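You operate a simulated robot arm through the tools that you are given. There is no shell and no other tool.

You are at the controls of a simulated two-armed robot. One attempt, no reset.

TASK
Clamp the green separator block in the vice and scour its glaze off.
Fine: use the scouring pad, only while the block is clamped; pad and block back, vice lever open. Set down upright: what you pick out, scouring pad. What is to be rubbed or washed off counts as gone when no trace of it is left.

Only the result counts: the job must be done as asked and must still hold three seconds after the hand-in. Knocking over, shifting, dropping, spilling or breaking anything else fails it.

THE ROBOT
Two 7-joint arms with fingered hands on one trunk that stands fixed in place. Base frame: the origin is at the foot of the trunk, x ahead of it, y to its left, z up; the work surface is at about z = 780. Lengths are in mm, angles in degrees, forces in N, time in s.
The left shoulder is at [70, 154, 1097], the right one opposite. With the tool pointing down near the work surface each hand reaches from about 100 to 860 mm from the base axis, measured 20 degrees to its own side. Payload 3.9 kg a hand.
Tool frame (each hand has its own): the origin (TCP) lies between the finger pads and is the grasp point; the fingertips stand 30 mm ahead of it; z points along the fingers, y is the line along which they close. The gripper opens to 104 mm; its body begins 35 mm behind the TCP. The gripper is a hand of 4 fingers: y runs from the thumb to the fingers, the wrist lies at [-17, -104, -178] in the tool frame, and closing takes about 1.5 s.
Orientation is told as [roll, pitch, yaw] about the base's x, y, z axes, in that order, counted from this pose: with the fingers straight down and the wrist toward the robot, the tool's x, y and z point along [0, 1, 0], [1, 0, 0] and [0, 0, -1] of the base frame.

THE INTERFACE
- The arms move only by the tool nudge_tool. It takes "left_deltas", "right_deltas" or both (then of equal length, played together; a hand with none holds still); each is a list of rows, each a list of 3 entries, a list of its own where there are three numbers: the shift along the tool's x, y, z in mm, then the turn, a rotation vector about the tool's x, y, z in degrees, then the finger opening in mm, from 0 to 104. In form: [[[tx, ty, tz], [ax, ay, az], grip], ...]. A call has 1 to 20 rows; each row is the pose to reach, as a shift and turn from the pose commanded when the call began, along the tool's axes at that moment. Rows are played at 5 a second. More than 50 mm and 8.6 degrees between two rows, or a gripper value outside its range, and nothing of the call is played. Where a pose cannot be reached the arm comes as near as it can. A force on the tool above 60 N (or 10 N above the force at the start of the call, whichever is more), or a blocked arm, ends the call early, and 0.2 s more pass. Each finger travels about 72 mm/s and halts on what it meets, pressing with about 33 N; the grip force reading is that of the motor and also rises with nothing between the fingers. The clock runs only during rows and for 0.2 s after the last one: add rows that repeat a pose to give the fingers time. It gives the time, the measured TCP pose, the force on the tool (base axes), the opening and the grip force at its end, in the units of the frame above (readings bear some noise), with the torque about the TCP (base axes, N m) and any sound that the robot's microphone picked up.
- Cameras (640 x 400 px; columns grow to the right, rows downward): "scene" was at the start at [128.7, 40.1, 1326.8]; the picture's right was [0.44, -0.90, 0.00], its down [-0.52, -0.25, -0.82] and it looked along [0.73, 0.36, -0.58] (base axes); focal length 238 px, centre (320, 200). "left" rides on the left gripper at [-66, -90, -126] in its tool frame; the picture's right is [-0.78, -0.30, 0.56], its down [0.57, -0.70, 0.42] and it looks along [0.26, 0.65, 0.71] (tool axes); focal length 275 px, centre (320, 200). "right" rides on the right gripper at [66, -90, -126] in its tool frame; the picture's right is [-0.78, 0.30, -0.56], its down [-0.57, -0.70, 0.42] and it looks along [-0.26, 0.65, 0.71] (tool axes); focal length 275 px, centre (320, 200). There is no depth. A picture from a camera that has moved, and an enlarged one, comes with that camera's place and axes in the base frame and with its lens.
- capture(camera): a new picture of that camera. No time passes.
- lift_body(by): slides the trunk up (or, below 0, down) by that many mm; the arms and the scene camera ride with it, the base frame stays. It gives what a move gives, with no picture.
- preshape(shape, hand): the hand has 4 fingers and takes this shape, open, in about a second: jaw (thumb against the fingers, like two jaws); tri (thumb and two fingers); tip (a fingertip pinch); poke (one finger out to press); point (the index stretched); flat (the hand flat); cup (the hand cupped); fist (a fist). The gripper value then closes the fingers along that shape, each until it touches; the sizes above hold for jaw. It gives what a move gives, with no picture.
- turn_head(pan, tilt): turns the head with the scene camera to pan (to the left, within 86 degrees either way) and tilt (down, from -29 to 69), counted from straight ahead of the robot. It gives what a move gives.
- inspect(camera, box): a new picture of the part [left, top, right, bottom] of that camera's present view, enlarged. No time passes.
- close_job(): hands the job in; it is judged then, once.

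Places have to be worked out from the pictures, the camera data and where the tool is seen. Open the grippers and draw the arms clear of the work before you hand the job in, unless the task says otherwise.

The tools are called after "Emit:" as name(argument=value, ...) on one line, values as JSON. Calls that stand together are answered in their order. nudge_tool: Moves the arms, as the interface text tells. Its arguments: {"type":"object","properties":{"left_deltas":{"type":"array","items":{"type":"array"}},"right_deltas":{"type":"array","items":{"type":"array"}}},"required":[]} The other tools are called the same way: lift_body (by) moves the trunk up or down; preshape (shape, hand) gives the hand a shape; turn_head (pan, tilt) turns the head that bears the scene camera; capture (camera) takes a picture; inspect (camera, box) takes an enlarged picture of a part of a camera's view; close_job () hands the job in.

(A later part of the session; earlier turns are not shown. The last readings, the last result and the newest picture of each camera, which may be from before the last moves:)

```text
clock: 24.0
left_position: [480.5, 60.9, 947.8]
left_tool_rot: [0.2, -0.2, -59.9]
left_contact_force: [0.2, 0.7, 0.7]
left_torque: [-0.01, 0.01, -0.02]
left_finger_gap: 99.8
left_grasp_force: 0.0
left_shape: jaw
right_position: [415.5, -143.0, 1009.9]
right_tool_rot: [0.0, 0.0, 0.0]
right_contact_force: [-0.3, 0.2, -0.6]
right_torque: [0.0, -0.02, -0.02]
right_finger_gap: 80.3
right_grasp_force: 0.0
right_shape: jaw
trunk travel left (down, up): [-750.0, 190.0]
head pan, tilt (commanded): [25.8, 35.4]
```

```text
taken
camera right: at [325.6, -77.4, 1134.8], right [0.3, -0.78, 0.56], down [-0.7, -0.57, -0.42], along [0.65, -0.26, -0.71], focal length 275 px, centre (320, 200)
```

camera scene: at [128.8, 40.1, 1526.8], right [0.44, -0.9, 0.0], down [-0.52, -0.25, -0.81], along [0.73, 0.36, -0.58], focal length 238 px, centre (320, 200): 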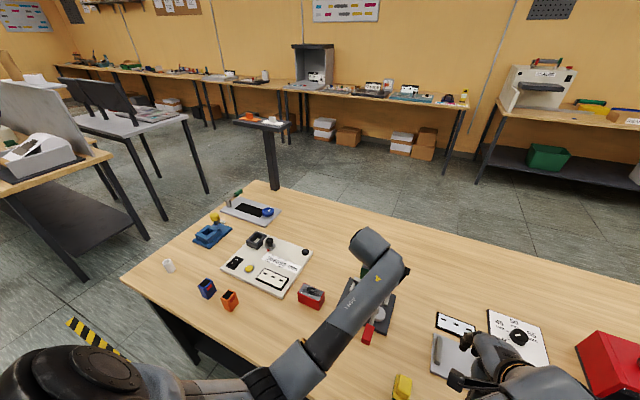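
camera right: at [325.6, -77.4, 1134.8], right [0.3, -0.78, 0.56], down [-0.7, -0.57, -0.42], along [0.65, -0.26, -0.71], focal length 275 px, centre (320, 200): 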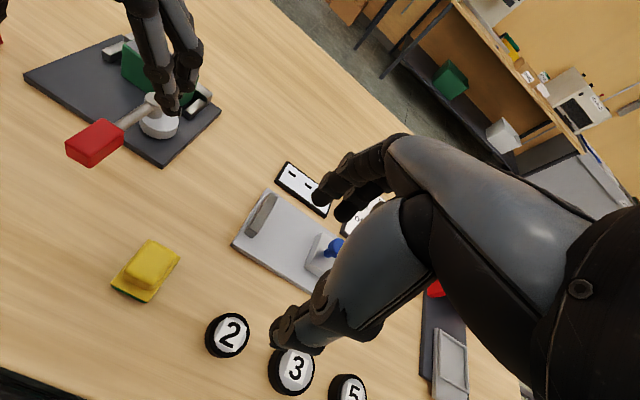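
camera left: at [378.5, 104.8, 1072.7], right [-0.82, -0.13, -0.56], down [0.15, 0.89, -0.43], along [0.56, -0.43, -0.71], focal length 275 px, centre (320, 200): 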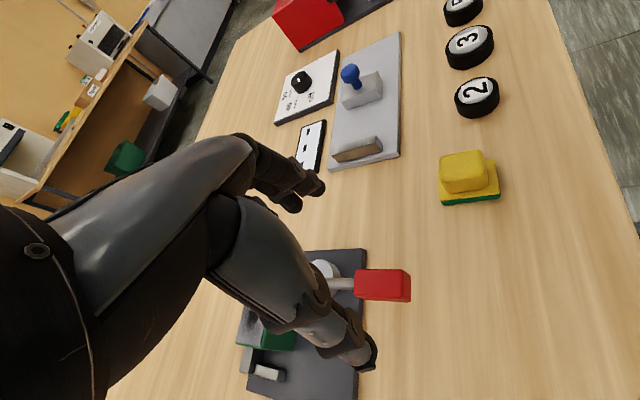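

The hand hovers right over the handle with thumb on its +y side and fingers on its -y side, both well clear. I descend to TCP z≈848 so the handle lies between them.

Emit:
nudge_tool(left_deltas=[[[0, 0, 25], [0, 0, 0], 100], [[0, 0, 50], [0, 0, 0], 100], [[0, 0, 75], [0, 0, 0], 100], [[0, 0, 92], [0, 0, 0], 100], [[0, 0, 100], [0, 0, 0], 100], [[0, 0, 100], [0, 0, 0], 100]])

Emit:
capture(camera="left")

Emit:
inspect(camera="right", box=[20, 0, 230, 180])

```text
clock: 25.4
left_position: [482.2, 62.5, 848.2]
left_tool_rot: [0.2, -0.2, -59.9]
left_contact_force: [0.0, -0.3, 0.8]
left_torque: [-0.03, -0.03, -0.04]
left_finger_gap: 99.6
left_grasp_force: 0.0
left_shape: jaw
right_position: [417.1, -141.9, 1009.4]
right_tool_rot: [-0.1, 0.1, 0.0]
right_contact_force: [-0.6, -0.4, -0.5]
right_torque: [0.01, -0.03, 0.01]
right_finger_gap: 80.6
right_grasp_force: 0.0
right_shape: jaw
trunk travel left (down, up): [-750.0, 190.0]
head pan, tilt (commanded): [25.8, 35.4]
```

```text
taken
camera left: at [379.4, 106.0, 972.5], right [-0.82, -0.13, -0.56], down [0.15, 0.89, -0.43], along [0.56, -0.43, -0.71], focal length 275 px, centre (320, 200)
```

left: 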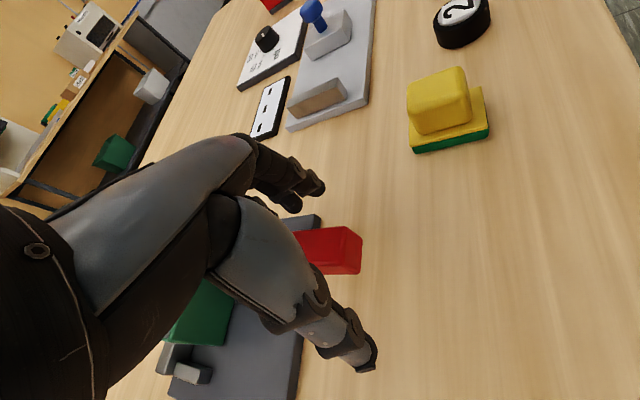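

```text
2.22 times, centred on (125, 90) of right
camera zoom: at [325.6, -77.5, 1134.8], right [0.3, -0.78, 0.56], down [-0.7, -0.57, -0.42], along [0.65, -0.26, -0.71], focal length 612 px, centre (753, 444)
```

zoom: 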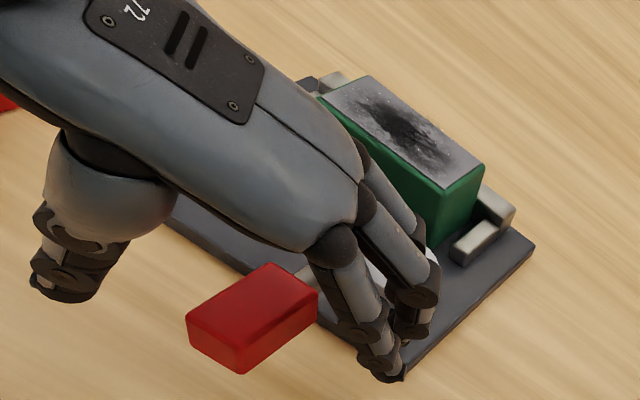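

The handle lies between the thumb and fingers. I move along the lever's arc with the thumb pushing toward -y, starting with about 20° of swing to see how it responds.

Emit:
nudge_tool(left_deltas=[[[3, 12, 0], [0, 0, 0], 85], [[6, 22, 0], [0, 0, 0], 70], [[7.3, 26.7, 0], [0, 0, 0], 70], [[5, 33, 0], [0, 0, -3], 70], [[2.4, 39, 0], [0, 0, -5.6], 70], [[1, 46, 0], [0, 0, -8.4], 70], [[-0.3, 52.4, 0], [0, 0, -11.1], 70], [[-0.3, 52.4, 0], [0, 0, -11.1], 70]])

Emit:
capture(camera="left")

Emit:
inspect(camera="right", box=[20, 0, 230, 180])

```text
clock: 27.2
left_position: [506.3, 16.1, 849.9]
left_tool_rot: [0.1, -0.3, -48.9]
left_contact_force: [-0.1, 1.7, 0.0]
left_torque: [0.04, 0.01, -0.05]
left_finger_gap: 71.8
left_grasp_force: 0.0
left_shape: jaw
right_position: [416.9, -141.3, 1009.7]
right_tool_rot: [0.0, 0.0, 0.0]
right_contact_force: [0.4, 0.3, 0.1]
right_torque: [-0.02, -0.03, 0.0]
right_finger_gap: 79.7
right_grasp_force: 0.1
right_shape: jaw
trunk travel left (down, up): [-750.0, 190.0]
head pan, tilt (commanded): [25.8, 35.4]
```

```text
taken
camera left: at [397.8, 39.7, 973.8], right [-0.78, -0.29, -0.56], down [-0.03, 0.9, -0.43], along [0.63, -0.31, -0.71], focal length 275 px, centre (320, 200)
```

left: 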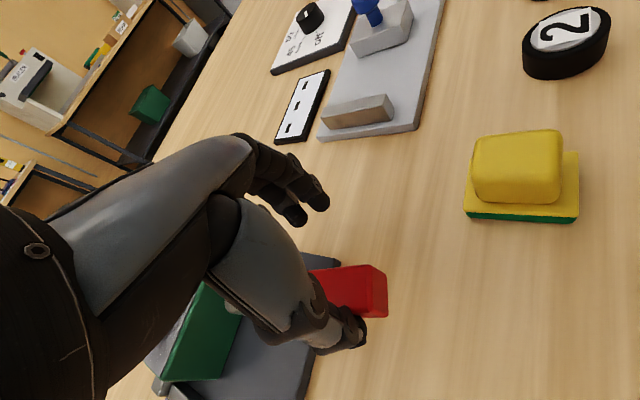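

```text
2.22 times, centred on (125, 90) of right
camera zoom: at [325.7, -77.1, 1134.8], right [0.3, -0.78, 0.56], down [-0.7, -0.57, -0.42], along [0.65, -0.27, -0.71], focal length 612 px, centre (753, 444)
```

zoom: 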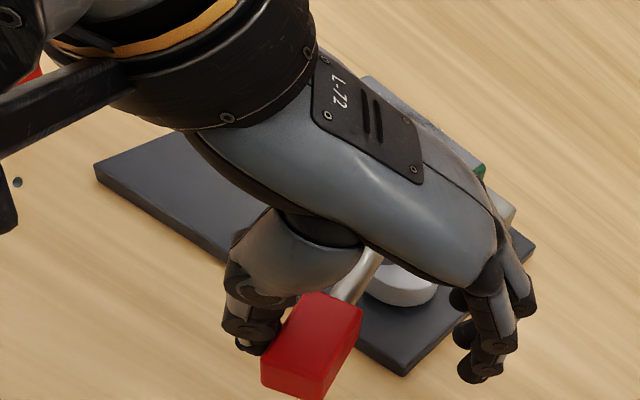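

The lever follows easily with under 2 N. I continue the arc to about 250°.

Emit:
nudge_tool(left_deltas=[[[-1.6, 6.7, 0], [0, 0, -2.8], 70], [[-2.8, 13.4, 0], [0, 0, -5.6], 70], [[-3.3, 20.4, 0], [0, 0, -8.3], 70], [[-3.3, 27.4, 0], [0, 0, -11.1], 70], [[-2.5, 34.5, 0], [0, 0, -13.9], 70], [[-1.3, 41.5, 0], [0, 0, -16.7], 70], [[0.8, 48.5, 0], [0, 0, -19.4], 70], [[3.2, 55.3, 0], [0, 0, -22.2], 70], [[6.5, 62, 0], [0, 0, -25], 70], [[10.2, 68.4, 0], [0, 0, -27.8], 70], [[10.2, 68.4, 0], [0, 0, -27.8], 70]])

Emit:
capture(camera="left")

Emit:
inspect(camera="right", box=[20, 0, 230, 180])

```text
clock: 29.6
left_position: [558.3, -29.1, 851.0]
left_tool_rot: [-0.1, -0.3, -21.0]
left_contact_force: [-3.3, -0.5, -1.1]
left_torque: [-0.03, -0.03, 0.05]
left_finger_gap: 72.1
left_grasp_force: 0.0
left_shape: jaw
right_position: [416.2, -142.1, 1007.9]
right_tool_rot: [0.0, 0.0, 0.0]
right_contact_force: [-0.1, -0.7, 0.4]
right_torque: [0.0, 0.02, -0.03]
right_finger_gap: 80.1
right_grasp_force: 0.1
right_shape: jaw
trunk travel left (down, up): [-750.0, 190.0]
head pan, tilt (commanded): [25.8, 35.4]
```

```text
taken
camera left: at [451.4, -59.0, 975.0], right [-0.55, -0.62, -0.56], down [-0.45, 0.78, -0.43], along [0.7, 0.01, -0.71], focal length 275 px, centre (320, 200)
```

left: 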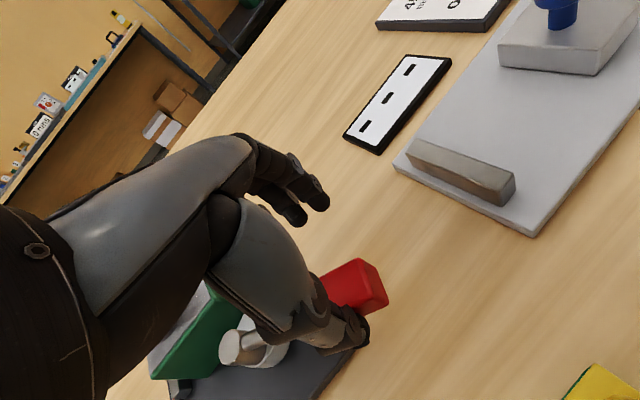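

```text
2.22 times, centred on (125, 90) of right
camera zoom: at [325.4, -77.4, 1134.9], right [0.3, -0.78, 0.56], down [-0.7, -0.57, -0.42], along [0.65, -0.27, -0.71], focal length 612 px, centre (753, 444)
```

zoom: 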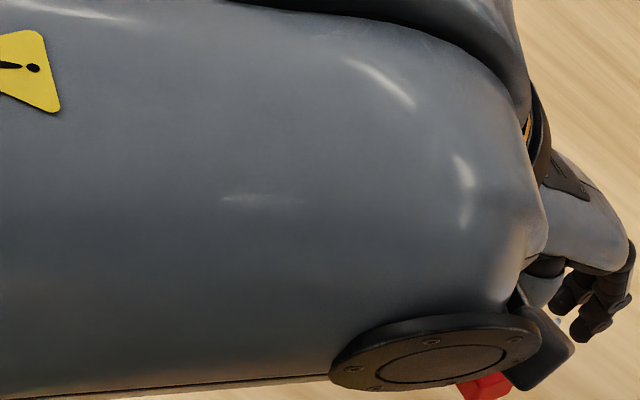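

The lever is at about 250° with 3 N resistance beginning. I shift the right arm further away from the left forearm while continuing the push in small steps to about 262°.

Emit:
nudge_tool(left_deltas=[[[0, 0, 0], [0, 0, 0], 70], [[0, 0, 0], [0, 0, 0], 70], [[0.7, 3.7, 0], [0, 0, -1.4], 70], [[1.4, 7.4, 0], [0, 0, -2.8], 70], [[2.1, 11, 0], [0, 0, -4.1], 70], [[2.8, 14.7, 0], [0, 0, -5.5], 70], [[3.8, 17.6, 0], [0, 0, -6.6], 70], [[3.8, 17.6, 0], [0, 0, -6.6], 70]], right_deltas=[[[-15, 0, -5], [0, 0, 0], 80], [[-30, 0, -10], [0, 0, 0], 80], [[-45, 0, -15], [0, 0, 0], 80], [[-60, 0, -20], [0, 0, 0], 80], [[-75, 0, -25], [0, 0, 0], 80], [[-90, 0, -30], [0, 0, 0], 80], [[-90, 0, -30], [0, 0, 0], 80], [[-90, 0, -30], [0, 0, 0], 80]])

Emit:
capture(camera="left")

Emit:
capture(camera="right")

Emit:
capture(camera="scene")

```text
clock: 31.4
left_position: [576.8, -31.6, 849.3]
left_tool_rot: [0.1, -0.3, -14.4]
left_contact_force: [-2.7, -1.2, -1.0]
left_torque: [-0.08, 0.04, 0.08]
left_finger_gap: 72.1
left_grasp_force: 0.0
left_shape: jaw
right_position: [414.9, -234.9, 1038.4]
right_tool_rot: [0.0, 0.0, 0.1]
right_contact_force: [0.2, 0.3, 0.3]
right_torque: [-0.01, 0.02, -0.01]
right_finger_gap: 80.2
right_grasp_force: 0.1
right_shape: jaw
trunk travel left (down, up): [-750.0, 190.0]
head pan, tilt (commanded): [25.8, 35.4]
```

```text
taken
camera left: at [473.9, -73.8, 974.6], right [-0.48, -0.68, -0.56], down [-0.53, 0.73, -0.43], along [0.7, 0.09, -0.71], focal length 275 px, centre (320, 200)
```

left: 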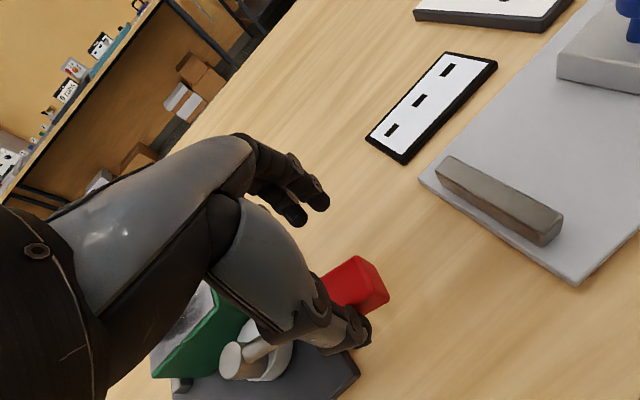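

```text
taken
camera right: at [324.2, -168.7, 1165.2], right [0.3, -0.78, 0.56], down [-0.7, -0.57, -0.42], along [0.65, -0.26, -0.71], focal length 275 px, centre (320, 200)
```

right: 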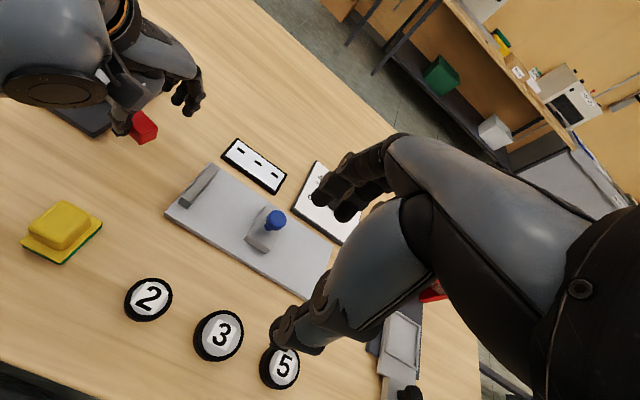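

```text
taken
camera scene: at [128.3, 39.6, 1526.9], right [0.44, -0.9, 0.0], down [-0.52, -0.25, -0.82], along [0.73, 0.36, -0.58], focal length 238 px, centre (320, 200)
```

scene: 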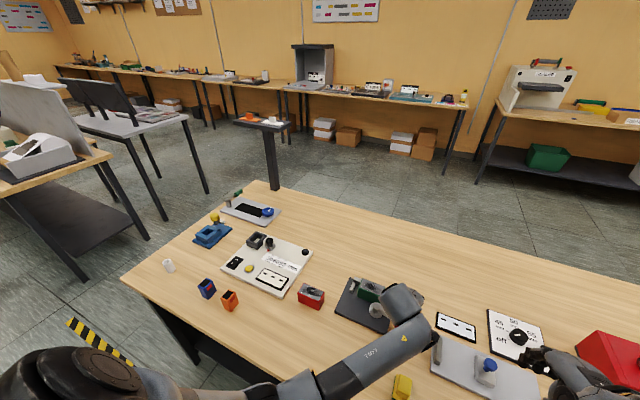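

The lever keeps turning. I zoom in to see the cam relative to the block.

Emit:
inspect(camera="left", box=[130, 240, 400, 400])

Emit:
inspect(camera="scene", box=[320, 260, 440, 350])

```text
2.37 times, centred on (265, 320) of left
camera zoom: at [473.9, -73.8, 974.6], right [-0.48, -0.68, -0.56], down [-0.53, 0.73, -0.43], along [0.7, 0.09, -0.71], focal length 652 px, centre (450, -84)
```

zoom: 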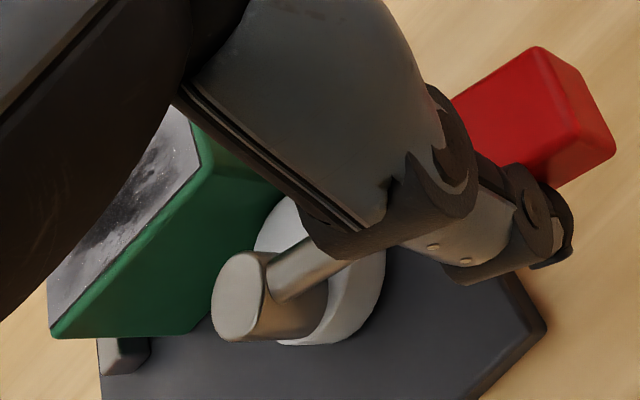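

```text
4.44 times, centred on (380, 305) of scene
camera zoom: at [128.3, 39.6, 1526.9], right [0.44, -0.9, 0.0], down [-0.52, -0.25, -0.82], along [0.73, 0.36, -0.58], focal length 1059 px, centre (53, -267)
```

zoom: 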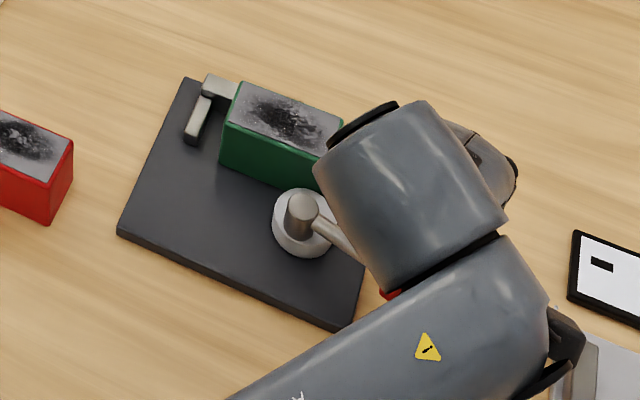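

The cam is almost at the block. I push on in small steps to about 272°.

Emit:
nudge_tool(left_deltas=[[[0.7, 3, 0], [0, 0, -1.2], 70], [[1.4, 6, 0], [0, 0, -2.3], 70], [[2.1, 9, 0], [0, 0, -3.4], 70], [[2.9, 11.9, 0], [0, 0, -4.5], 70], [[4, 14.5, 0], [0, 0, -5.6], 70], [[4, 14.5, 0], [0, 0, -5.6], 70]])

Emit:
inspect(camera="left", box=[130, 240, 400, 400])

Emit:
inspect(camera="scene", box=[320, 260, 440, 350])

```text
clock: 32.8
left_position: [592.6, -14.2, 841.0]
left_tool_rot: [1.4, 0.2, -8.2]
left_contact_force: [-3.5, -2.0, -0.3]
left_torque: [-0.05, 0.03, 0.1]
left_finger_gap: 72.0
left_grasp_force: 0.1
left_shape: jaw
right_position: [414.4, -234.4, 1040.3]
right_tool_rot: [0.0, 0.0, -0.1]
right_contact_force: [-0.3, -0.3, -0.5]
right_torque: [0.03, 0.04, 0.01]
right_finger_gap: 80.2
right_grasp_force: 0.1
right_shape: jaw
trunk travel left (down, up): [-750.0, 190.0]
head pan, tilt (commanded): [25.8, 35.4]
```

```text
2.37 times, centred on (265, 320) of left
camera zoom: at [494.4, -70.9, 964.6], right [-0.41, -0.71, -0.57], down [-0.61, 0.68, -0.41], along [0.68, 0.19, -0.71], focal length 652 px, centre (450, -84)
```

zoom: 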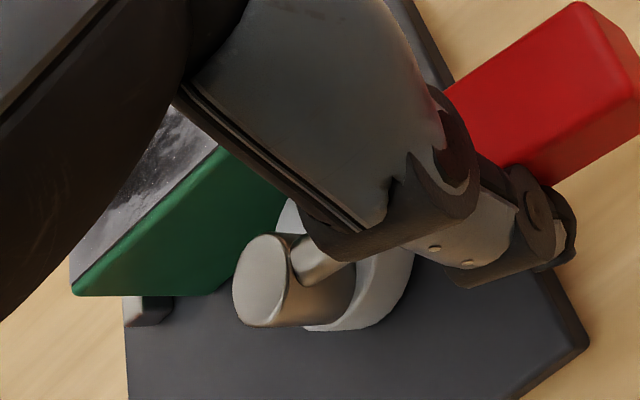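

```text
4.44 times, centred on (380, 305) of scene
camera zoom: at [128.0, 39.3, 1526.9], right [0.44, -0.9, 0.0], down [-0.52, -0.25, -0.82], along [0.73, 0.36, -0.58], focal length 1059 px, centre (53, -267)
```

zoom: 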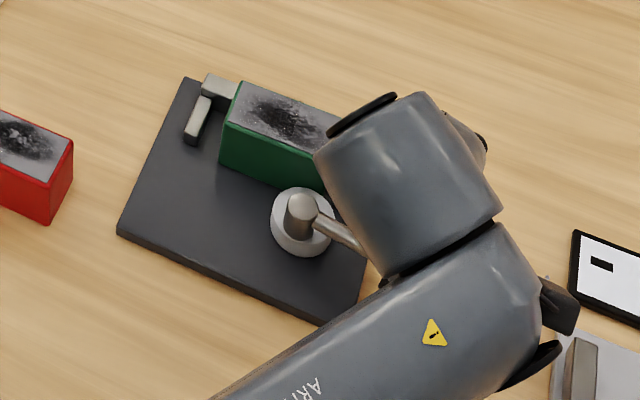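

The measured pose lags the command (y -14 vs -31, z 841). I hold still a moment to let the arm settle before deciding.

Emit:
nudge_tool(left_deltas=[[[0, 0, 0], [0, 0, 0], 70], [[0, 0, 0], [0, 0, 0], 70], [[0, 0, 0], [0, 0, 0], 70]])

Emit:
inspect(camera="left", box=[130, 240, 400, 400])

Emit:
capture(camera="right")

```text
clock: 33.6
left_position: [593.3, -14.7, 843.6]
left_tool_rot: [1.4, 0.2, -8.4]
left_contact_force: [-3.6, -1.4, -3.3]
left_torque: [0.0, -0.06, 0.1]
left_finger_gap: 72.1
left_grasp_force: 0.0
left_shape: jaw
right_position: [415.5, -232.2, 1039.2]
right_tool_rot: [0.0, 0.0, 0.0]
right_contact_force: [-0.3, -0.3, 0.2]
right_torque: [-0.02, 0.0, 0.0]
right_finger_gap: 80.0
right_grasp_force: 0.1
right_shape: jaw
trunk travel left (down, up): [-750.0, 190.0]
head pan, tilt (commanded): [25.8, 35.4]
```

```text
2.37 times, centred on (265, 320) of left
camera zoom: at [495.8, -71.1, 966.2], right [-0.4, -0.71, -0.57], down [-0.61, 0.68, -0.41], along [0.68, 0.19, -0.71], focal length 652 px, centre (450, -84)
```

zoom: 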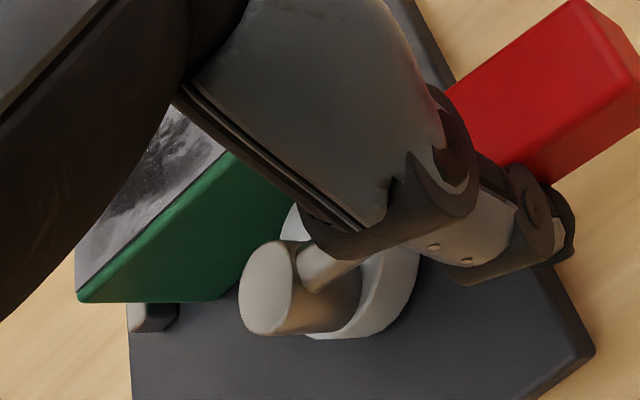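

```text
taken
camera right: at [324.4, -168.6, 1165.1], right [0.3, -0.78, 0.56], down [-0.7, -0.57, -0.42], along [0.65, -0.26, -0.71], focal length 275 px, centre (320, 200)
```

right: 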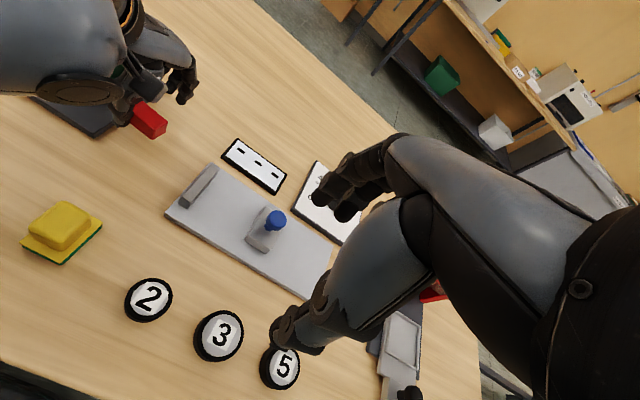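

The arm stays offset without strong contact force, so it may be near a joint limit. I zoom on the handle to gauge the lever's angle.

Emit:
inspect(camera="right", box=[20, 40, 230, 180])

Emit:
inspect(camera="left", box=[130, 200, 430, 400])

Emit:
capture(camera="scene")

```text
2.86 times, centred on (125, 110) of right
camera zoom: at [324.4, -168.6, 1165.1], right [0.3, -0.78, 0.56], down [-0.7, -0.57, -0.42], along [0.65, -0.26, -0.71], focal length 786 px, centre (877, 457)
```

zoom: 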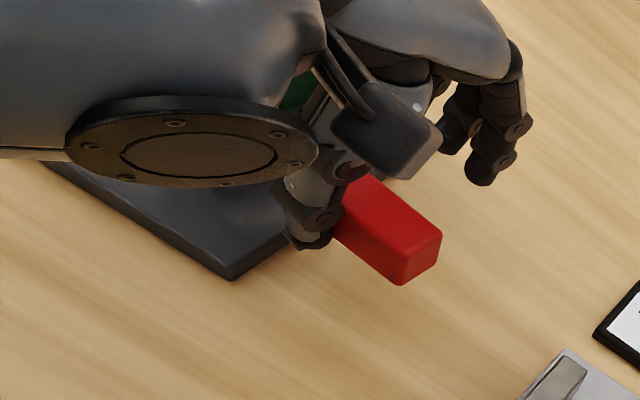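

```text
2.00 times, centred on (280, 300) of left
camera zoom: at [495.8, -71.1, 966.2], right [-0.4, -0.71, -0.57], down [-0.61, 0.68, -0.41], along [0.68, 0.19, -0.71], focal length 551 px, centre (400, 0)
```

zoom: 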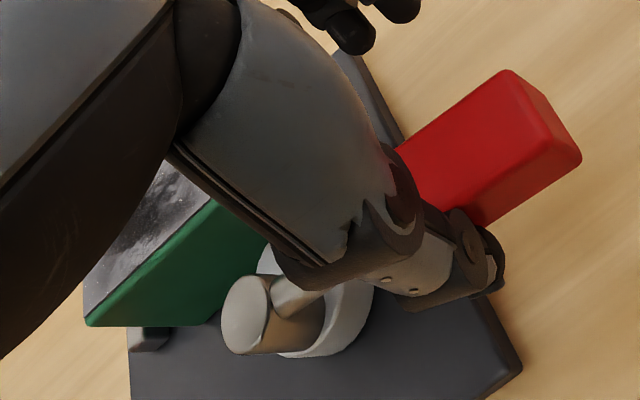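

```text
taken
camera scene: at [128.5, 39.5, 1526.9], right [0.44, -0.9, 0.0], down [-0.52, -0.25, -0.82], along [0.73, 0.36, -0.58], focal length 238 px, centre (320, 200)
```

scene: 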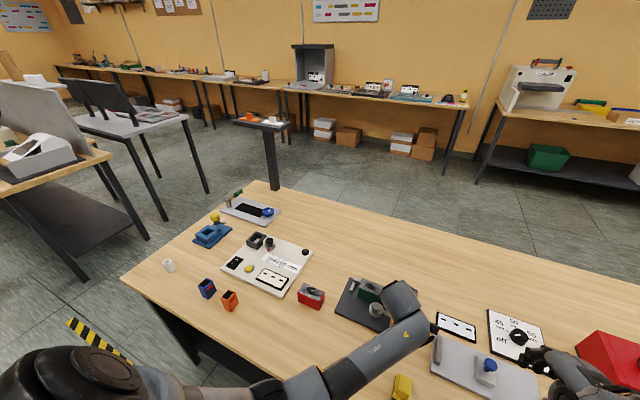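

The handle's outer end is at about (557, -49), so the lever is near 264°. The left arm seems limited at this yaw, so I back off slightly and turn to yaw -25° where it tracked well.

Emit:
nudge_tool(left_deltas=[[[-3, -6, 0], [0, 0, 5], 70], [[-6, -12, 0], [0, 0, 11], 70], [[-8.8, -16.8, 0], [0, 0, 16.1], 70], [[-8.8, -16.8, 0], [0, 0, 16.1], 70], [[-8.8, -16.8, 0], [0, 0, 16.1], 70]])

Emit:
capture(camera="left")

```text
clock: 34.8
left_position: [574.1, -38.2, 850.2]
left_tool_rot: [-0.1, -0.2, -24.9]
left_contact_force: [0.2, -0.3, -0.3]
left_torque: [-0.01, -0.01, 0.03]
left_finger_gap: 70.2
left_grasp_force: 0.1
left_shape: jaw
right_position: [416.1, -234.3, 1039.4]
right_tool_rot: [0.1, 0.0, 0.0]
right_contact_force: [0.2, -0.3, 0.1]
right_torque: [0.01, -0.03, 0.02]
right_finger_gap: 80.2
right_grasp_force: 0.0
right_shape: jaw
trunk travel left (down, up): [-750.0, 190.0]
head pan, tilt (commanded): [25.8, 35.4]
```

```text
taken
camera left: at [464.6, -60.6, 973.9], right [-0.59, -0.58, -0.56], down [-0.39, 0.81, -0.43], along [0.7, -0.03, -0.71], focal length 275 px, centre (320, 200)
```

left: 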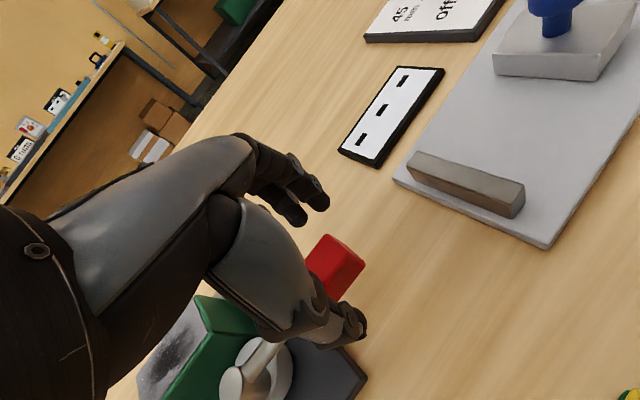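

It tracks properly again. I push on in fine steps toward 272° and watch the force.

Emit:
nudge_tool(left_deltas=[[[0.7, 5.3, 0], [0, 0, 0], 70], [[1.6, 9, 0], [0, 0, 0], 70], [[2.5, 12.6, 0], [0, 0, 0], 70], [[3.4, 15.5, 0], [0, 0, 0], 70], [[3.4, 15.5, 0], [0, 0, 0], 70]])

Emit:
inspect(camera="right", box=[20, 40, 230, 180])

Emit:
inspect(camera="left", box=[130, 220, 400, 400])

```text
clock: 36.0
left_position: [588.7, -39.7, 850.3]
left_tool_rot: [0.0, -0.2, -24.8]
left_contact_force: [-1.8, -0.1, -0.6]
left_torque: [-0.01, 0.02, 0.03]
left_finger_gap: 71.0
left_grasp_force: 0.0
left_shape: jaw
right_position: [415.4, -235.1, 1039.5]
right_tool_rot: [0.0, 0.0, 0.1]
right_contact_force: [-0.4, -0.9, 0.1]
right_torque: [-0.01, 0.0, 0.0]
right_finger_gap: 80.2
right_grasp_force: 0.0
right_shape: jaw
trunk travel left (down, up): [-750.0, 190.0]
head pan, tilt (commanded): [25.8, 35.4]
```

```text
2.86 times, centred on (125, 110) of right
camera zoom: at [324.4, -168.4, 1165.2], right [0.3, -0.78, 0.56], down [-0.7, -0.57, -0.42], along [0.65, -0.26, -0.71], focal length 786 px, centre (877, 457)
```

zoom: 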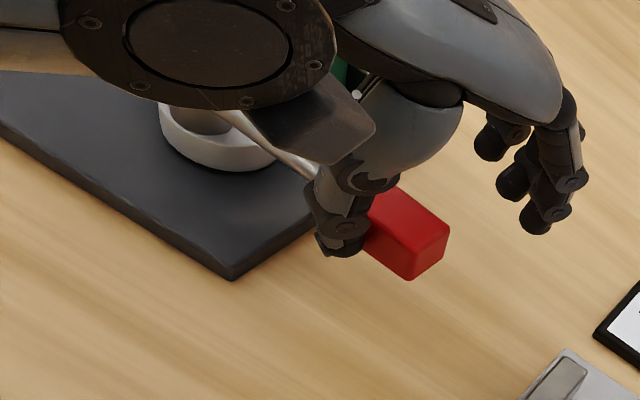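

```text
2.22 times, centred on (265, 310) of left
camera zoom: at [480.1, -63.2, 973.6], right [-0.59, -0.58, -0.56], down [-0.39, 0.81, -0.43], along [0.7, -0.03, -0.71], focal length 612 px, centre (442, -44)
```

zoom: 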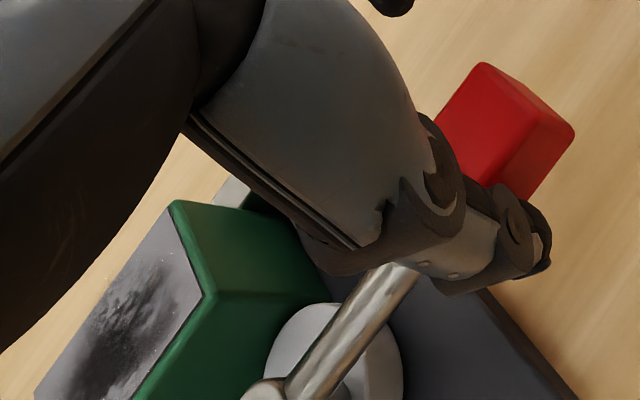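

The lever is at about 267° with only 2 N resistance. I keep pushing to about 280°.

Emit:
nudge_tool(left_deltas=[[[1, 3.5, 0], [0, 0, 0], 70], [[2.2, 7, 0], [0, 0, 0], 70], [[3.5, 10.5, 0], [0, 0, 0], 70], [[4.7, 13.5, 0], [0, 0, 0], 70], [[4.7, 13.5, 0], [0, 0, 0], 70]])

Emit:
inspect(camera="right", box=[20, 40, 230, 180])

Emit:
inspect(camera="left", box=[130, 220, 400, 400])

```text
clock: 37.2
left_position: [602.5, -41.7, 851.0]
left_tool_rot: [0.1, -0.3, -24.9]
left_contact_force: [-11.3, 2.3, -3.0]
left_torque: [-0.04, 0.1, 0.22]
left_finger_gap: 75.7
left_grasp_force: 0.1
left_shape: jaw
right_position: [414.3, -232.5, 1040.6]
right_tool_rot: [0.1, -0.2, 0.0]
right_contact_force: [0.2, 0.8, 0.1]
right_torque: [0.0, -0.01, 0.01]
right_finger_gap: 80.0
right_grasp_force: 0.0
right_shape: jaw
trunk travel left (down, up): [-750.0, 190.0]
head pan, tilt (commanded): [25.8, 35.4]
```

```text
2.86 times, centred on (125, 110) of right
camera zoom: at [323.0, -168.2, 1165.6], right [0.3, -0.78, 0.56], down [-0.7, -0.57, -0.43], along [0.65, -0.26, -0.71], focal length 786 px, centre (877, 457)
```

zoom: 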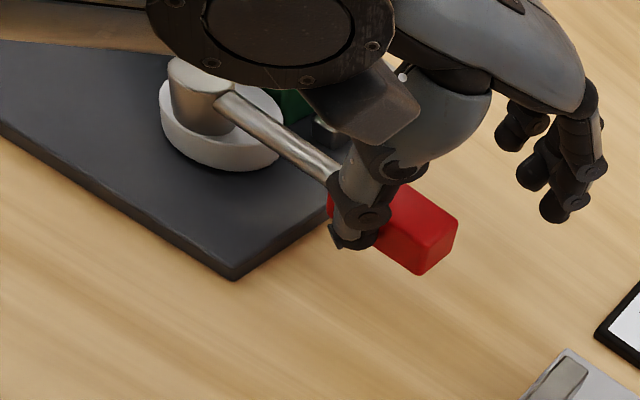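

```text
2.22 times, centred on (265, 310) of left
camera zoom: at [493.0, -65.2, 974.9], right [-0.59, -0.58, -0.56], down [-0.39, 0.81, -0.43], along [0.7, -0.03, -0.71], focal length 612 px, centre (442, -44)
```

zoom: 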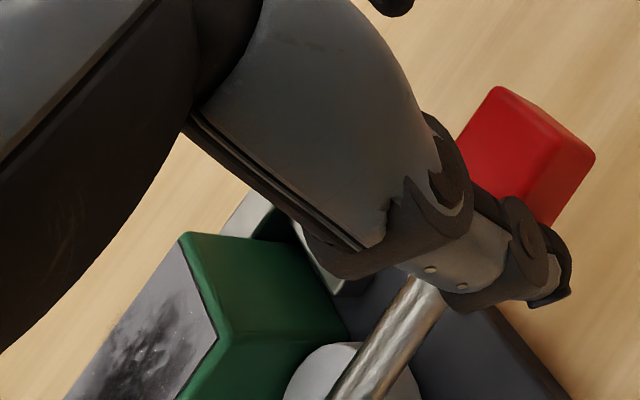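

Resistance rose to 11 N with the lever at about 269° – it seems to be closing on the block. I push a little more to seat it fully.

Emit:
nudge_tool(left_deltas=[[[0.5, 3, 0], [0, 0, 0], 66], [[1, 6, 0], [0, 0, 0], 62], [[1, 6, 0], [0, 0, 0], 62]])

Emit:
inspect(camera="right", box=[20, 40, 230, 180])

Emit:
inspect(camera="scene", box=[320, 260, 440, 350])

```text
clock: 38.0
left_position: [607.6, -42.8, 852.5]
left_tool_rot: [0.0, -0.4, -24.9]
left_contact_force: [-22.2, 5.3, -1.3]
left_torque: [0.07, 0.44, 0.24]
left_finger_gap: 73.6
left_grasp_force: 0.0
left_shape: jaw
right_position: [412.0, -233.2, 1041.2]
right_tool_rot: [0.0, -0.1, 0.0]
right_contact_force: [0.1, -1.0, -0.1]
right_torque: [0.0, -0.01, 0.02]
right_finger_gap: 80.1
right_grasp_force: 0.1
right_shape: jaw
trunk travel left (down, up): [-750.0, 190.0]
head pan, tilt (commanded): [25.8, 35.4]
```

```text
2.86 times, centred on (125, 110) of right
camera zoom: at [321.2, -167.6, 1166.2], right [0.29, -0.78, 0.56], down [-0.7, -0.57, -0.43], along [0.65, -0.26, -0.71], focal length 786 px, centre (877, 457)
```

zoom: 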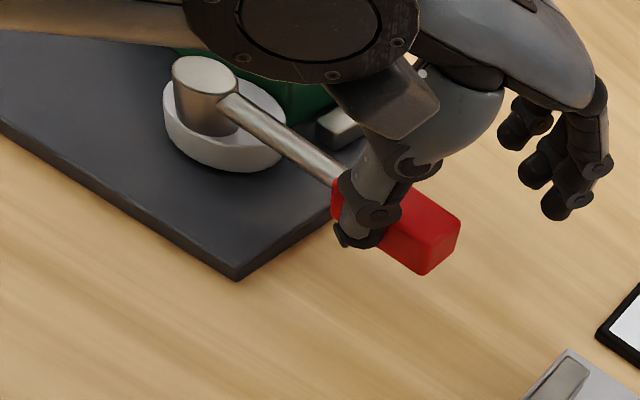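

```text
4.44 times, centred on (380, 305) of scene
camera zoom: at [124.1, 40.8, 1527.2], right [0.44, -0.9, 0.0], down [-0.52, -0.25, -0.82], along [0.74, 0.36, -0.58], focal length 1059 px, centre (53, -267)
```

zoom: 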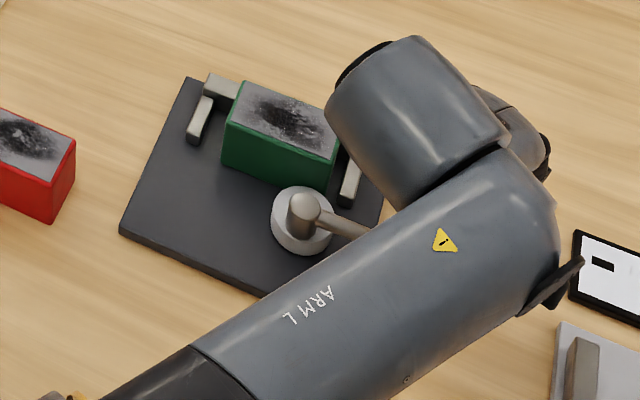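

The lever is at a firm stop (22 N), fully closed. I back the thumb off, open, and lift the left hand out.

Emit:
nudge_tool(left_deltas=[[[0, -10, 0], [0, 0, 0], 75], [[0, -20, 0], [0, 0, 0], 90], [[0, -22, 0], [0, 0, 0], 96], [[0, -22, -20], [0, 0, 0], 100], [[0, -22, -50], [0, 0, 0], 100], [[0, -22, -80], [0, 0, 0], 100], [[0, -22, -110], [0, 0, 0], 100], [[0, -22, -110], [0, 0, 0], 100]])

Emit:
capture(camera="left")

Emit:
inspect(camera="right", box=[0, 0, 230, 180])

```text
clock: 39.8
left_position: [590.1, -33.9, 959.1]
left_tool_rot: [0.0, -0.3, -24.9]
left_contact_force: [0.7, -0.2, -0.2]
left_torque: [0.02, 0.02, 0.04]
left_finger_gap: 99.7
left_grasp_force: 0.0
left_shape: jaw
right_position: [415.0, -233.8, 1040.4]
right_tool_rot: [0.0, 0.0, 0.0]
right_contact_force: [0.1, -0.4, 1.0]
right_torque: [0.0, 0.0, 0.01]
right_finger_gap: 80.3
right_grasp_force: 0.0
right_shape: jaw
trunk travel left (down, up): [-750.0, 190.0]
head pan, tilt (commanded): [25.8, 35.4]
```

```text
taken
camera left: at [480.9, -57.4, 1084.2], right [-0.59, -0.58, -0.56], down [-0.39, 0.81, -0.43], along [0.7, -0.03, -0.71], focal length 275 px, centre (320, 200)
```

left: 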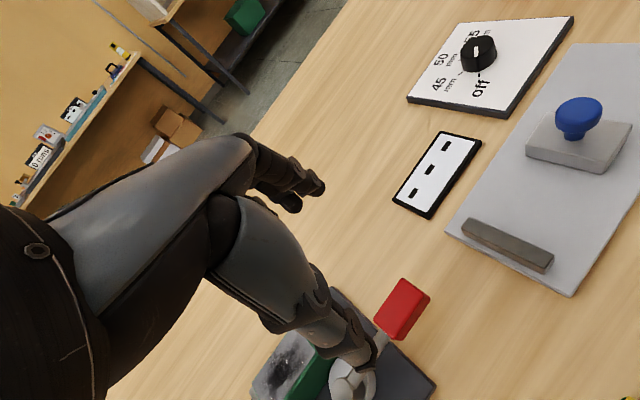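

```text
2.22 times, centred on (115, 90) of right
camera zoom: at [324.6, -168.3, 1165.1], right [0.3, -0.78, 0.56], down [-0.7, -0.57, -0.42], along [0.65, -0.26, -0.71], focal length 612 px, centre (776, 444)
```

zoom: 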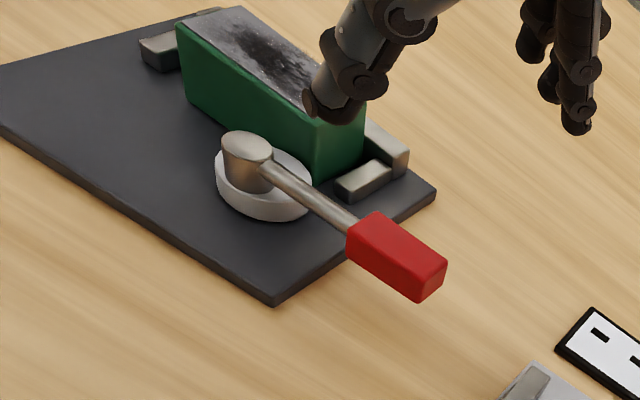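

The lever stays closed with the cam against the block. Now I retract the left hand to the left side, out of the right arm's way.

Emit:
nudge_tool(left_deltas=[[[23, -26, -3], [0, 0, -2], 100], [[47, -53, -6], [0, 0, -4], 100], [[71, -79, -9], [0, 0, -7], 100], [[94, -105, -12], [0, 0, -10], 100], [[118, -132, -15], [0, 0, -13], 100], [[141, -158, -18], [0, 0, -16], 100], [[165, -184, -21], [0, 0, -19], 100], [[188, -211, -24], [0, 0, -22], 100], [[212, -237, -26], [0, 0, -25], 100], [[235, -263, -26], [0, 0, -25], 100], [[235, -263, -26], [0, 0, -25], 100]])

Emit:
capture(camera="left")

Emit:
capture(camera="scene")

```text
clock: 42.2
left_position: [449.7, 289.7, 984.6]
left_tool_rot: [0.0, -0.1, 0.0]
left_contact_force: [-0.1, 0.0, 0.7]
left_torque: [-0.01, -0.01, 0.01]
left_finger_gap: 99.5
left_grasp_force: 0.0
left_shape: jaw
right_position: [416.0, -233.0, 1039.0]
right_tool_rot: [0.1, 0.0, 0.0]
right_contact_force: [0.4, -0.1, -0.2]
right_torque: [0.01, 0.0, -0.02]
right_finger_gap: 80.1
right_grasp_force: 0.1
right_shape: jaw
trunk travel left (down, up): [-750.0, 190.0]
head pan, tilt (commanded): [25.8, 35.4]
```

```text
taken
camera left: at [359.9, 222.9, 1108.7], right [-0.29, -0.78, -0.56], down [-0.7, 0.57, -0.43], along [0.65, 0.27, -0.71], focal length 275 px, centre (320, 200)
```

left: 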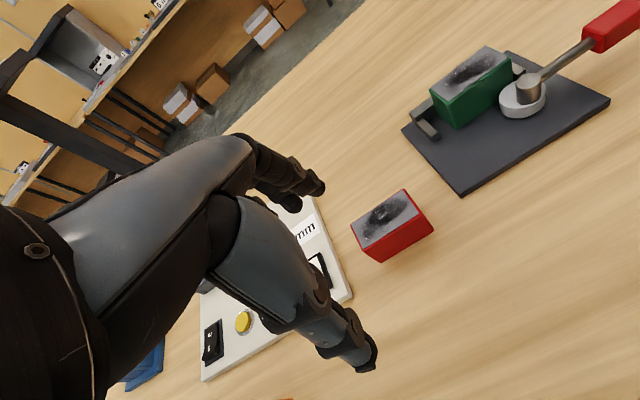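

```text
taken
camera scene: at [129.1, 39.2, 1526.8], right [0.44, -0.9, 0.0], down [-0.52, -0.25, -0.82], along [0.73, 0.36, -0.58], focal length 238 px, centre (320, 200)
```

scene: 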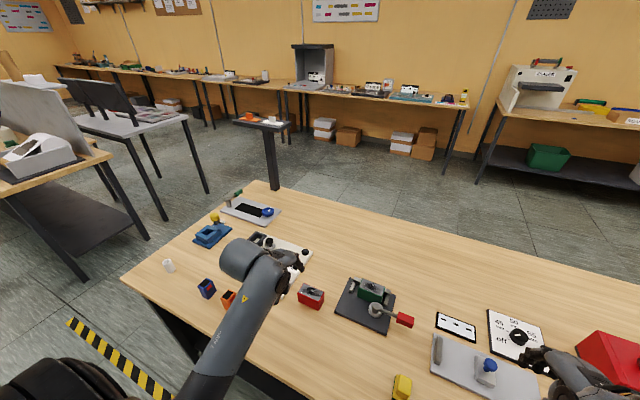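

Left arm is clear. I zoom in on the clamped block from both cameras and on the pad.

Emit:
inspect(camera="left", box=[390, 10, 640, 200])

Emit:
inspect(camera="scene", box=[325, 265, 435, 345])

Emit:
inspect(camera="right", box=[0, 180, 120, 280])

```text
2.11 times, centred on (515, 105) of left
camera zoom: at [359.9, 222.9, 1108.7], right [-0.29, -0.78, -0.56], down [-0.7, 0.57, -0.43], along [0.65, 0.27, -0.71], focal length 580 px, centre (-90, 400)
```

zoom: 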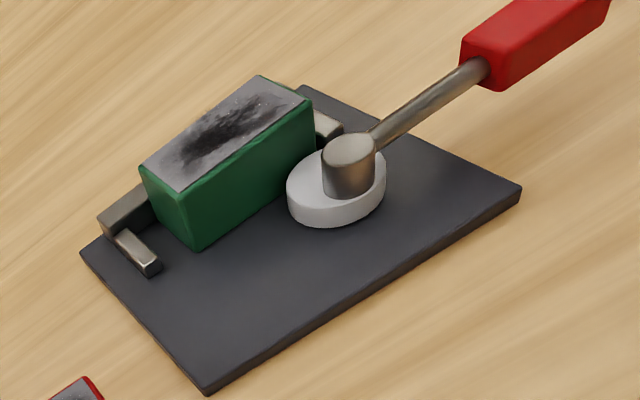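

```text
5.00 times, centred on (380, 305) of scene
camera zoom: at [129.1, 39.2, 1526.8], right [0.44, -0.9, 0.0], down [-0.52, -0.25, -0.82], along [0.73, 0.36, -0.58], focal length 1192 px, centre (20, -325)
```

zoom: 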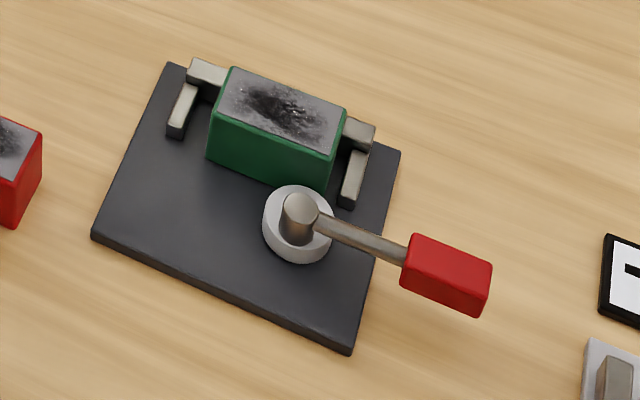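

```text
4.00 times, centred on (60, 230) of right
camera zoom: at [324.9, -168.9, 1165.0], right [0.3, -0.78, 0.56], down [-0.7, -0.57, -0.42], along [0.65, -0.26, -0.71], focal length 1101 px, centre (1360, 80)
```

zoom: 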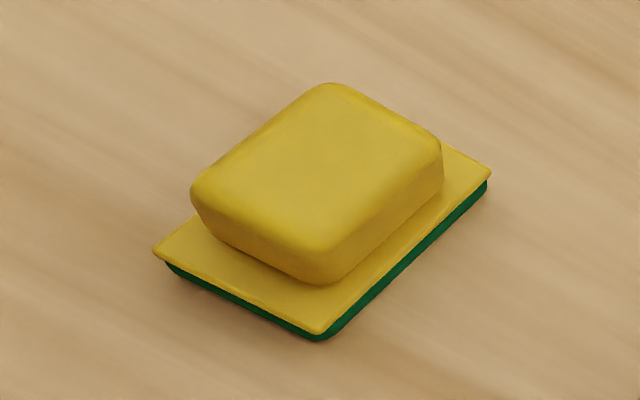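

The cam presses on the block and the lever is closed. The pad's handle measures x 391–426, y -70…-41, top ≈822, so its centre is about (408.6, -55.3). I bring the right hand above it.

Emit:
nudge_tool(right_deltas=[[[30, -1, 18], [0, 0, 0], 80], [[60, -3, 36], [0, 0, 0], 80], [[90, -4, 54], [0, 0, 0], 80], [[120, -5, 72], [0, 0, 0], 80], [[150, -6, 90], [0, 0, 0], 80], [[178, -7.5, 109], [0, 0, 0], 76], [[178, -7.5, 109], [0, 0, 0], 76]])

Emit:
capture(camera="right")

```text
clock: 43.8
left_position: [449.5, 291.0, 985.1]
left_tool_rot: [-0.1, -0.2, 0.1]
left_contact_force: [-0.8, 0.1, 0.6]
left_torque: [-0.01, -0.01, -0.01]
left_finger_gap: 99.8
left_grasp_force: 0.0
left_shape: jaw
right_position: [407.6, -56.2, 929.7]
right_tool_rot: [0.1, 0.0, 0.0]
right_contact_force: [-0.1, -0.5, 0.2]
right_torque: [0.01, 0.01, 0.02]
right_finger_gap: 76.5
right_grasp_force: 0.0
right_shape: jaw
trunk travel left (down, up): [-750.0, 190.0]
head pan, tilt (commanded): [25.8, 35.4]
```

```text
taken
camera right: at [316.2, 8.8, 1055.6], right [0.3, -0.78, 0.56], down [-0.7, -0.57, -0.42], along [0.65, -0.26, -0.71], focal length 275 px, centre (320, 200)
```

right: 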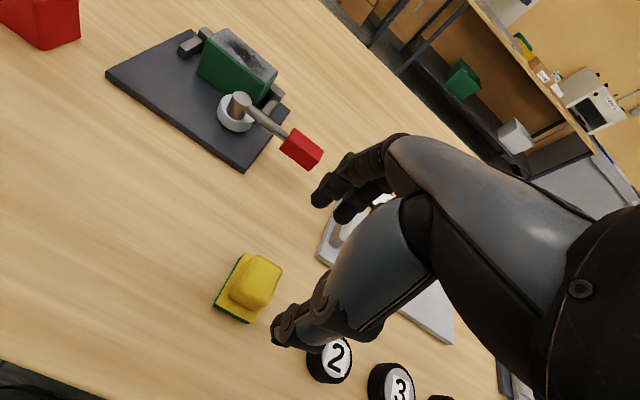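

I zoom on the pad to refine its position just before descending.

Emit:
inspect(camera="right", box=[180, 220, 340, 360])

```text
2.86 times, centred on (260, 290) of right
camera zoom: at [316.2, 8.8, 1055.6], right [0.3, -0.78, 0.56], down [-0.7, -0.57, -0.42], along [0.65, -0.26, -0.71], focal length 786 px, centre (491, -57)
```

zoom: 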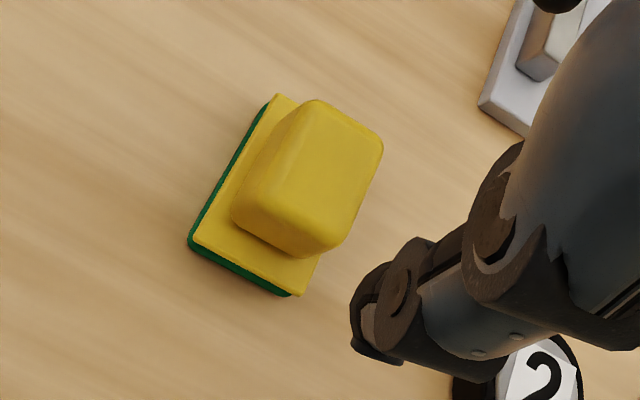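

The pad centre comes out at (408.5, -56), right below the hand. I descend to TCP z≈826 with the hand open.

Emit:
nudge_tool(right_deltas=[[[0, 1, 26], [0, 0, 0], 76], [[0, 1, 52], [0, 0, 0], 76], [[0, 1, 78], [0, 0, 0], 76], [[0, 1, 98], [0, 0, 0], 76], [[0, 1, 104], [0, 0, 0], 76], [[0, 1, 104], [0, 0, 0], 76]])

Emit:
inspect(camera="right", box=[180, 140, 400, 340])

```text
clock: 45.2
left_position: [449.1, 290.4, 985.3]
left_tool_rot: [-0.2, -0.2, 0.1]
left_contact_force: [-0.4, -0.3, 0.2]
left_torque: [0.03, 0.0, 0.02]
left_finger_gap: 99.8
left_grasp_force: 0.0
left_shape: jaw
right_position: [408.4, -55.7, 825.2]
right_tool_rot: [0.0, 0.0, -0.1]
right_contact_force: [0.4, -0.6, 0.1]
right_torque: [0.0, -0.01, -0.02]
right_finger_gap: 76.5
right_grasp_force: 0.1
right_shape: jaw
trunk travel left (down, up): [-750.0, 190.0]
head pan, tilt (commanded): [25.8, 35.4]
```

```text
2.00 times, centred on (290, 240) of right
camera zoom: at [317.5, 9.5, 951.0], right [0.3, -0.78, 0.56], down [-0.7, -0.57, -0.42], along [0.65, -0.27, -0.71], focal length 551 px, centre (380, 120)
```

zoom: 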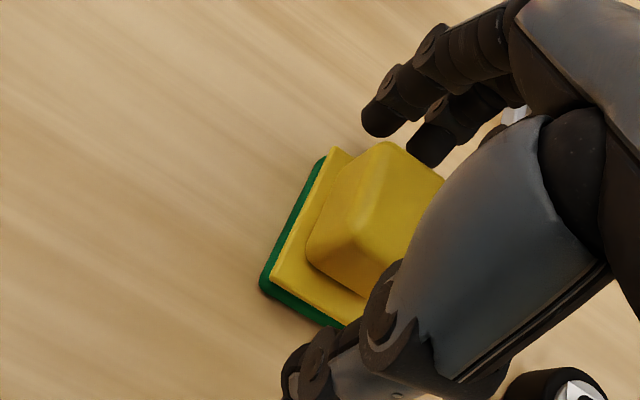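

The fingers straddle the handle above the flange. I close the right hand on it.

Emit:
nudge_tool(right_deltas=[[[0, 0, 0], [0, 0, 0], 64], [[0, 0, 0], [0, 0, 0], 52], [[0, 0, 0], [0, 0, 0], 42], [[0, 0, 0], [0, 0, 0], 32], [[0, 0, 0], [0, 0, 0], 24], [[0, 0, 0], [0, 0, 0], 22], [[0, 0, 0], [0, 0, 0], 22]])

Emit:
inspect(camera="right", box=[180, 140, 400, 340])

```text
clock: 46.8
left_position: [449.5, 290.2, 984.5]
left_tool_rot: [-0.1, -0.3, 0.0]
left_contact_force: [0.6, 0.4, -0.2]
left_torque: [0.01, 0.03, 0.0]
left_finger_gap: 99.4
left_grasp_force: 0.1
left_shape: jaw
right_position: [407.6, -54.8, 826.2]
right_tool_rot: [0.1, 0.0, 0.1]
right_contact_force: [-0.5, 0.2, 3.8]
right_torque: [-0.02, -0.1, -0.01]
right_finger_gap: 36.8
right_grasp_force: 33.0
right_shape: jaw
trunk travel left (down, up): [-750.0, 190.0]
head pan, tilt (commanded): [25.8, 35.4]
```

```text
2.00 times, centred on (290, 240) of right
camera zoom: at [317.2, 9.6, 951.5], right [0.3, -0.78, 0.56], down [-0.7, -0.57, -0.43], along [0.65, -0.26, -0.71], focal length 551 px, centre (380, 120)
```

zoom: 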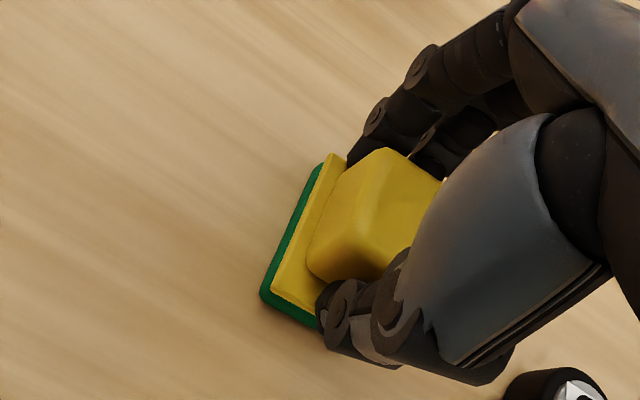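

Pad gripped (33 N, gap 36.8). I lift it straight up 120 mm.

Emit:
nudge_tool(right_deltas=[[[0, 0, -8], [0, 0, 0], 22], [[0, 0, -30], [0, 0, 0], 22], [[0, 0, -60], [0, 0, 0], 22], [[0, 0, -90], [0, 0, 0], 22], [[0, 0, -120], [0, 0, 0], 22], [[0, 0, -120], [0, 0, 0], 22]])

Emit:
capture(camera="right")

```text
clock: 48.2
left_position: [450.2, 290.3, 985.0]
left_tool_rot: [-0.1, -0.2, 0.1]
left_contact_force: [0.3, 0.0, -0.2]
left_torque: [-0.02, 0.01, 0.01]
left_finger_gap: 99.6
left_grasp_force: 0.1
left_shape: jaw
right_position: [403.1, -61.0, 936.8]
right_tool_rot: [-1.9, 0.6, 0.7]
right_contact_force: [0.0, -0.9, -1.0]
right_torque: [0.01, 0.01, -0.02]
right_finger_gap: 36.4
right_grasp_force: 32.8
right_shape: jaw
trunk travel left (down, up): [-750.0, 190.0]
head pan, tilt (commanded): [25.8, 35.4]
```

```text
taken
camera right: at [312.5, 6.7, 1061.7], right [0.31, -0.75, 0.58], down [-0.7, -0.59, -0.4], along [0.64, -0.28, -0.71], focal length 275 px, centre (320, 200)
```

right: 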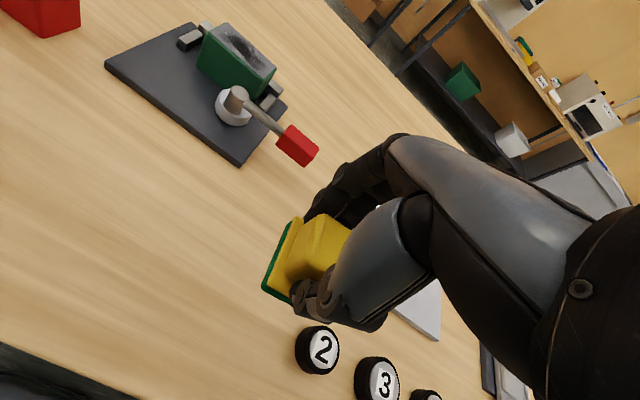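

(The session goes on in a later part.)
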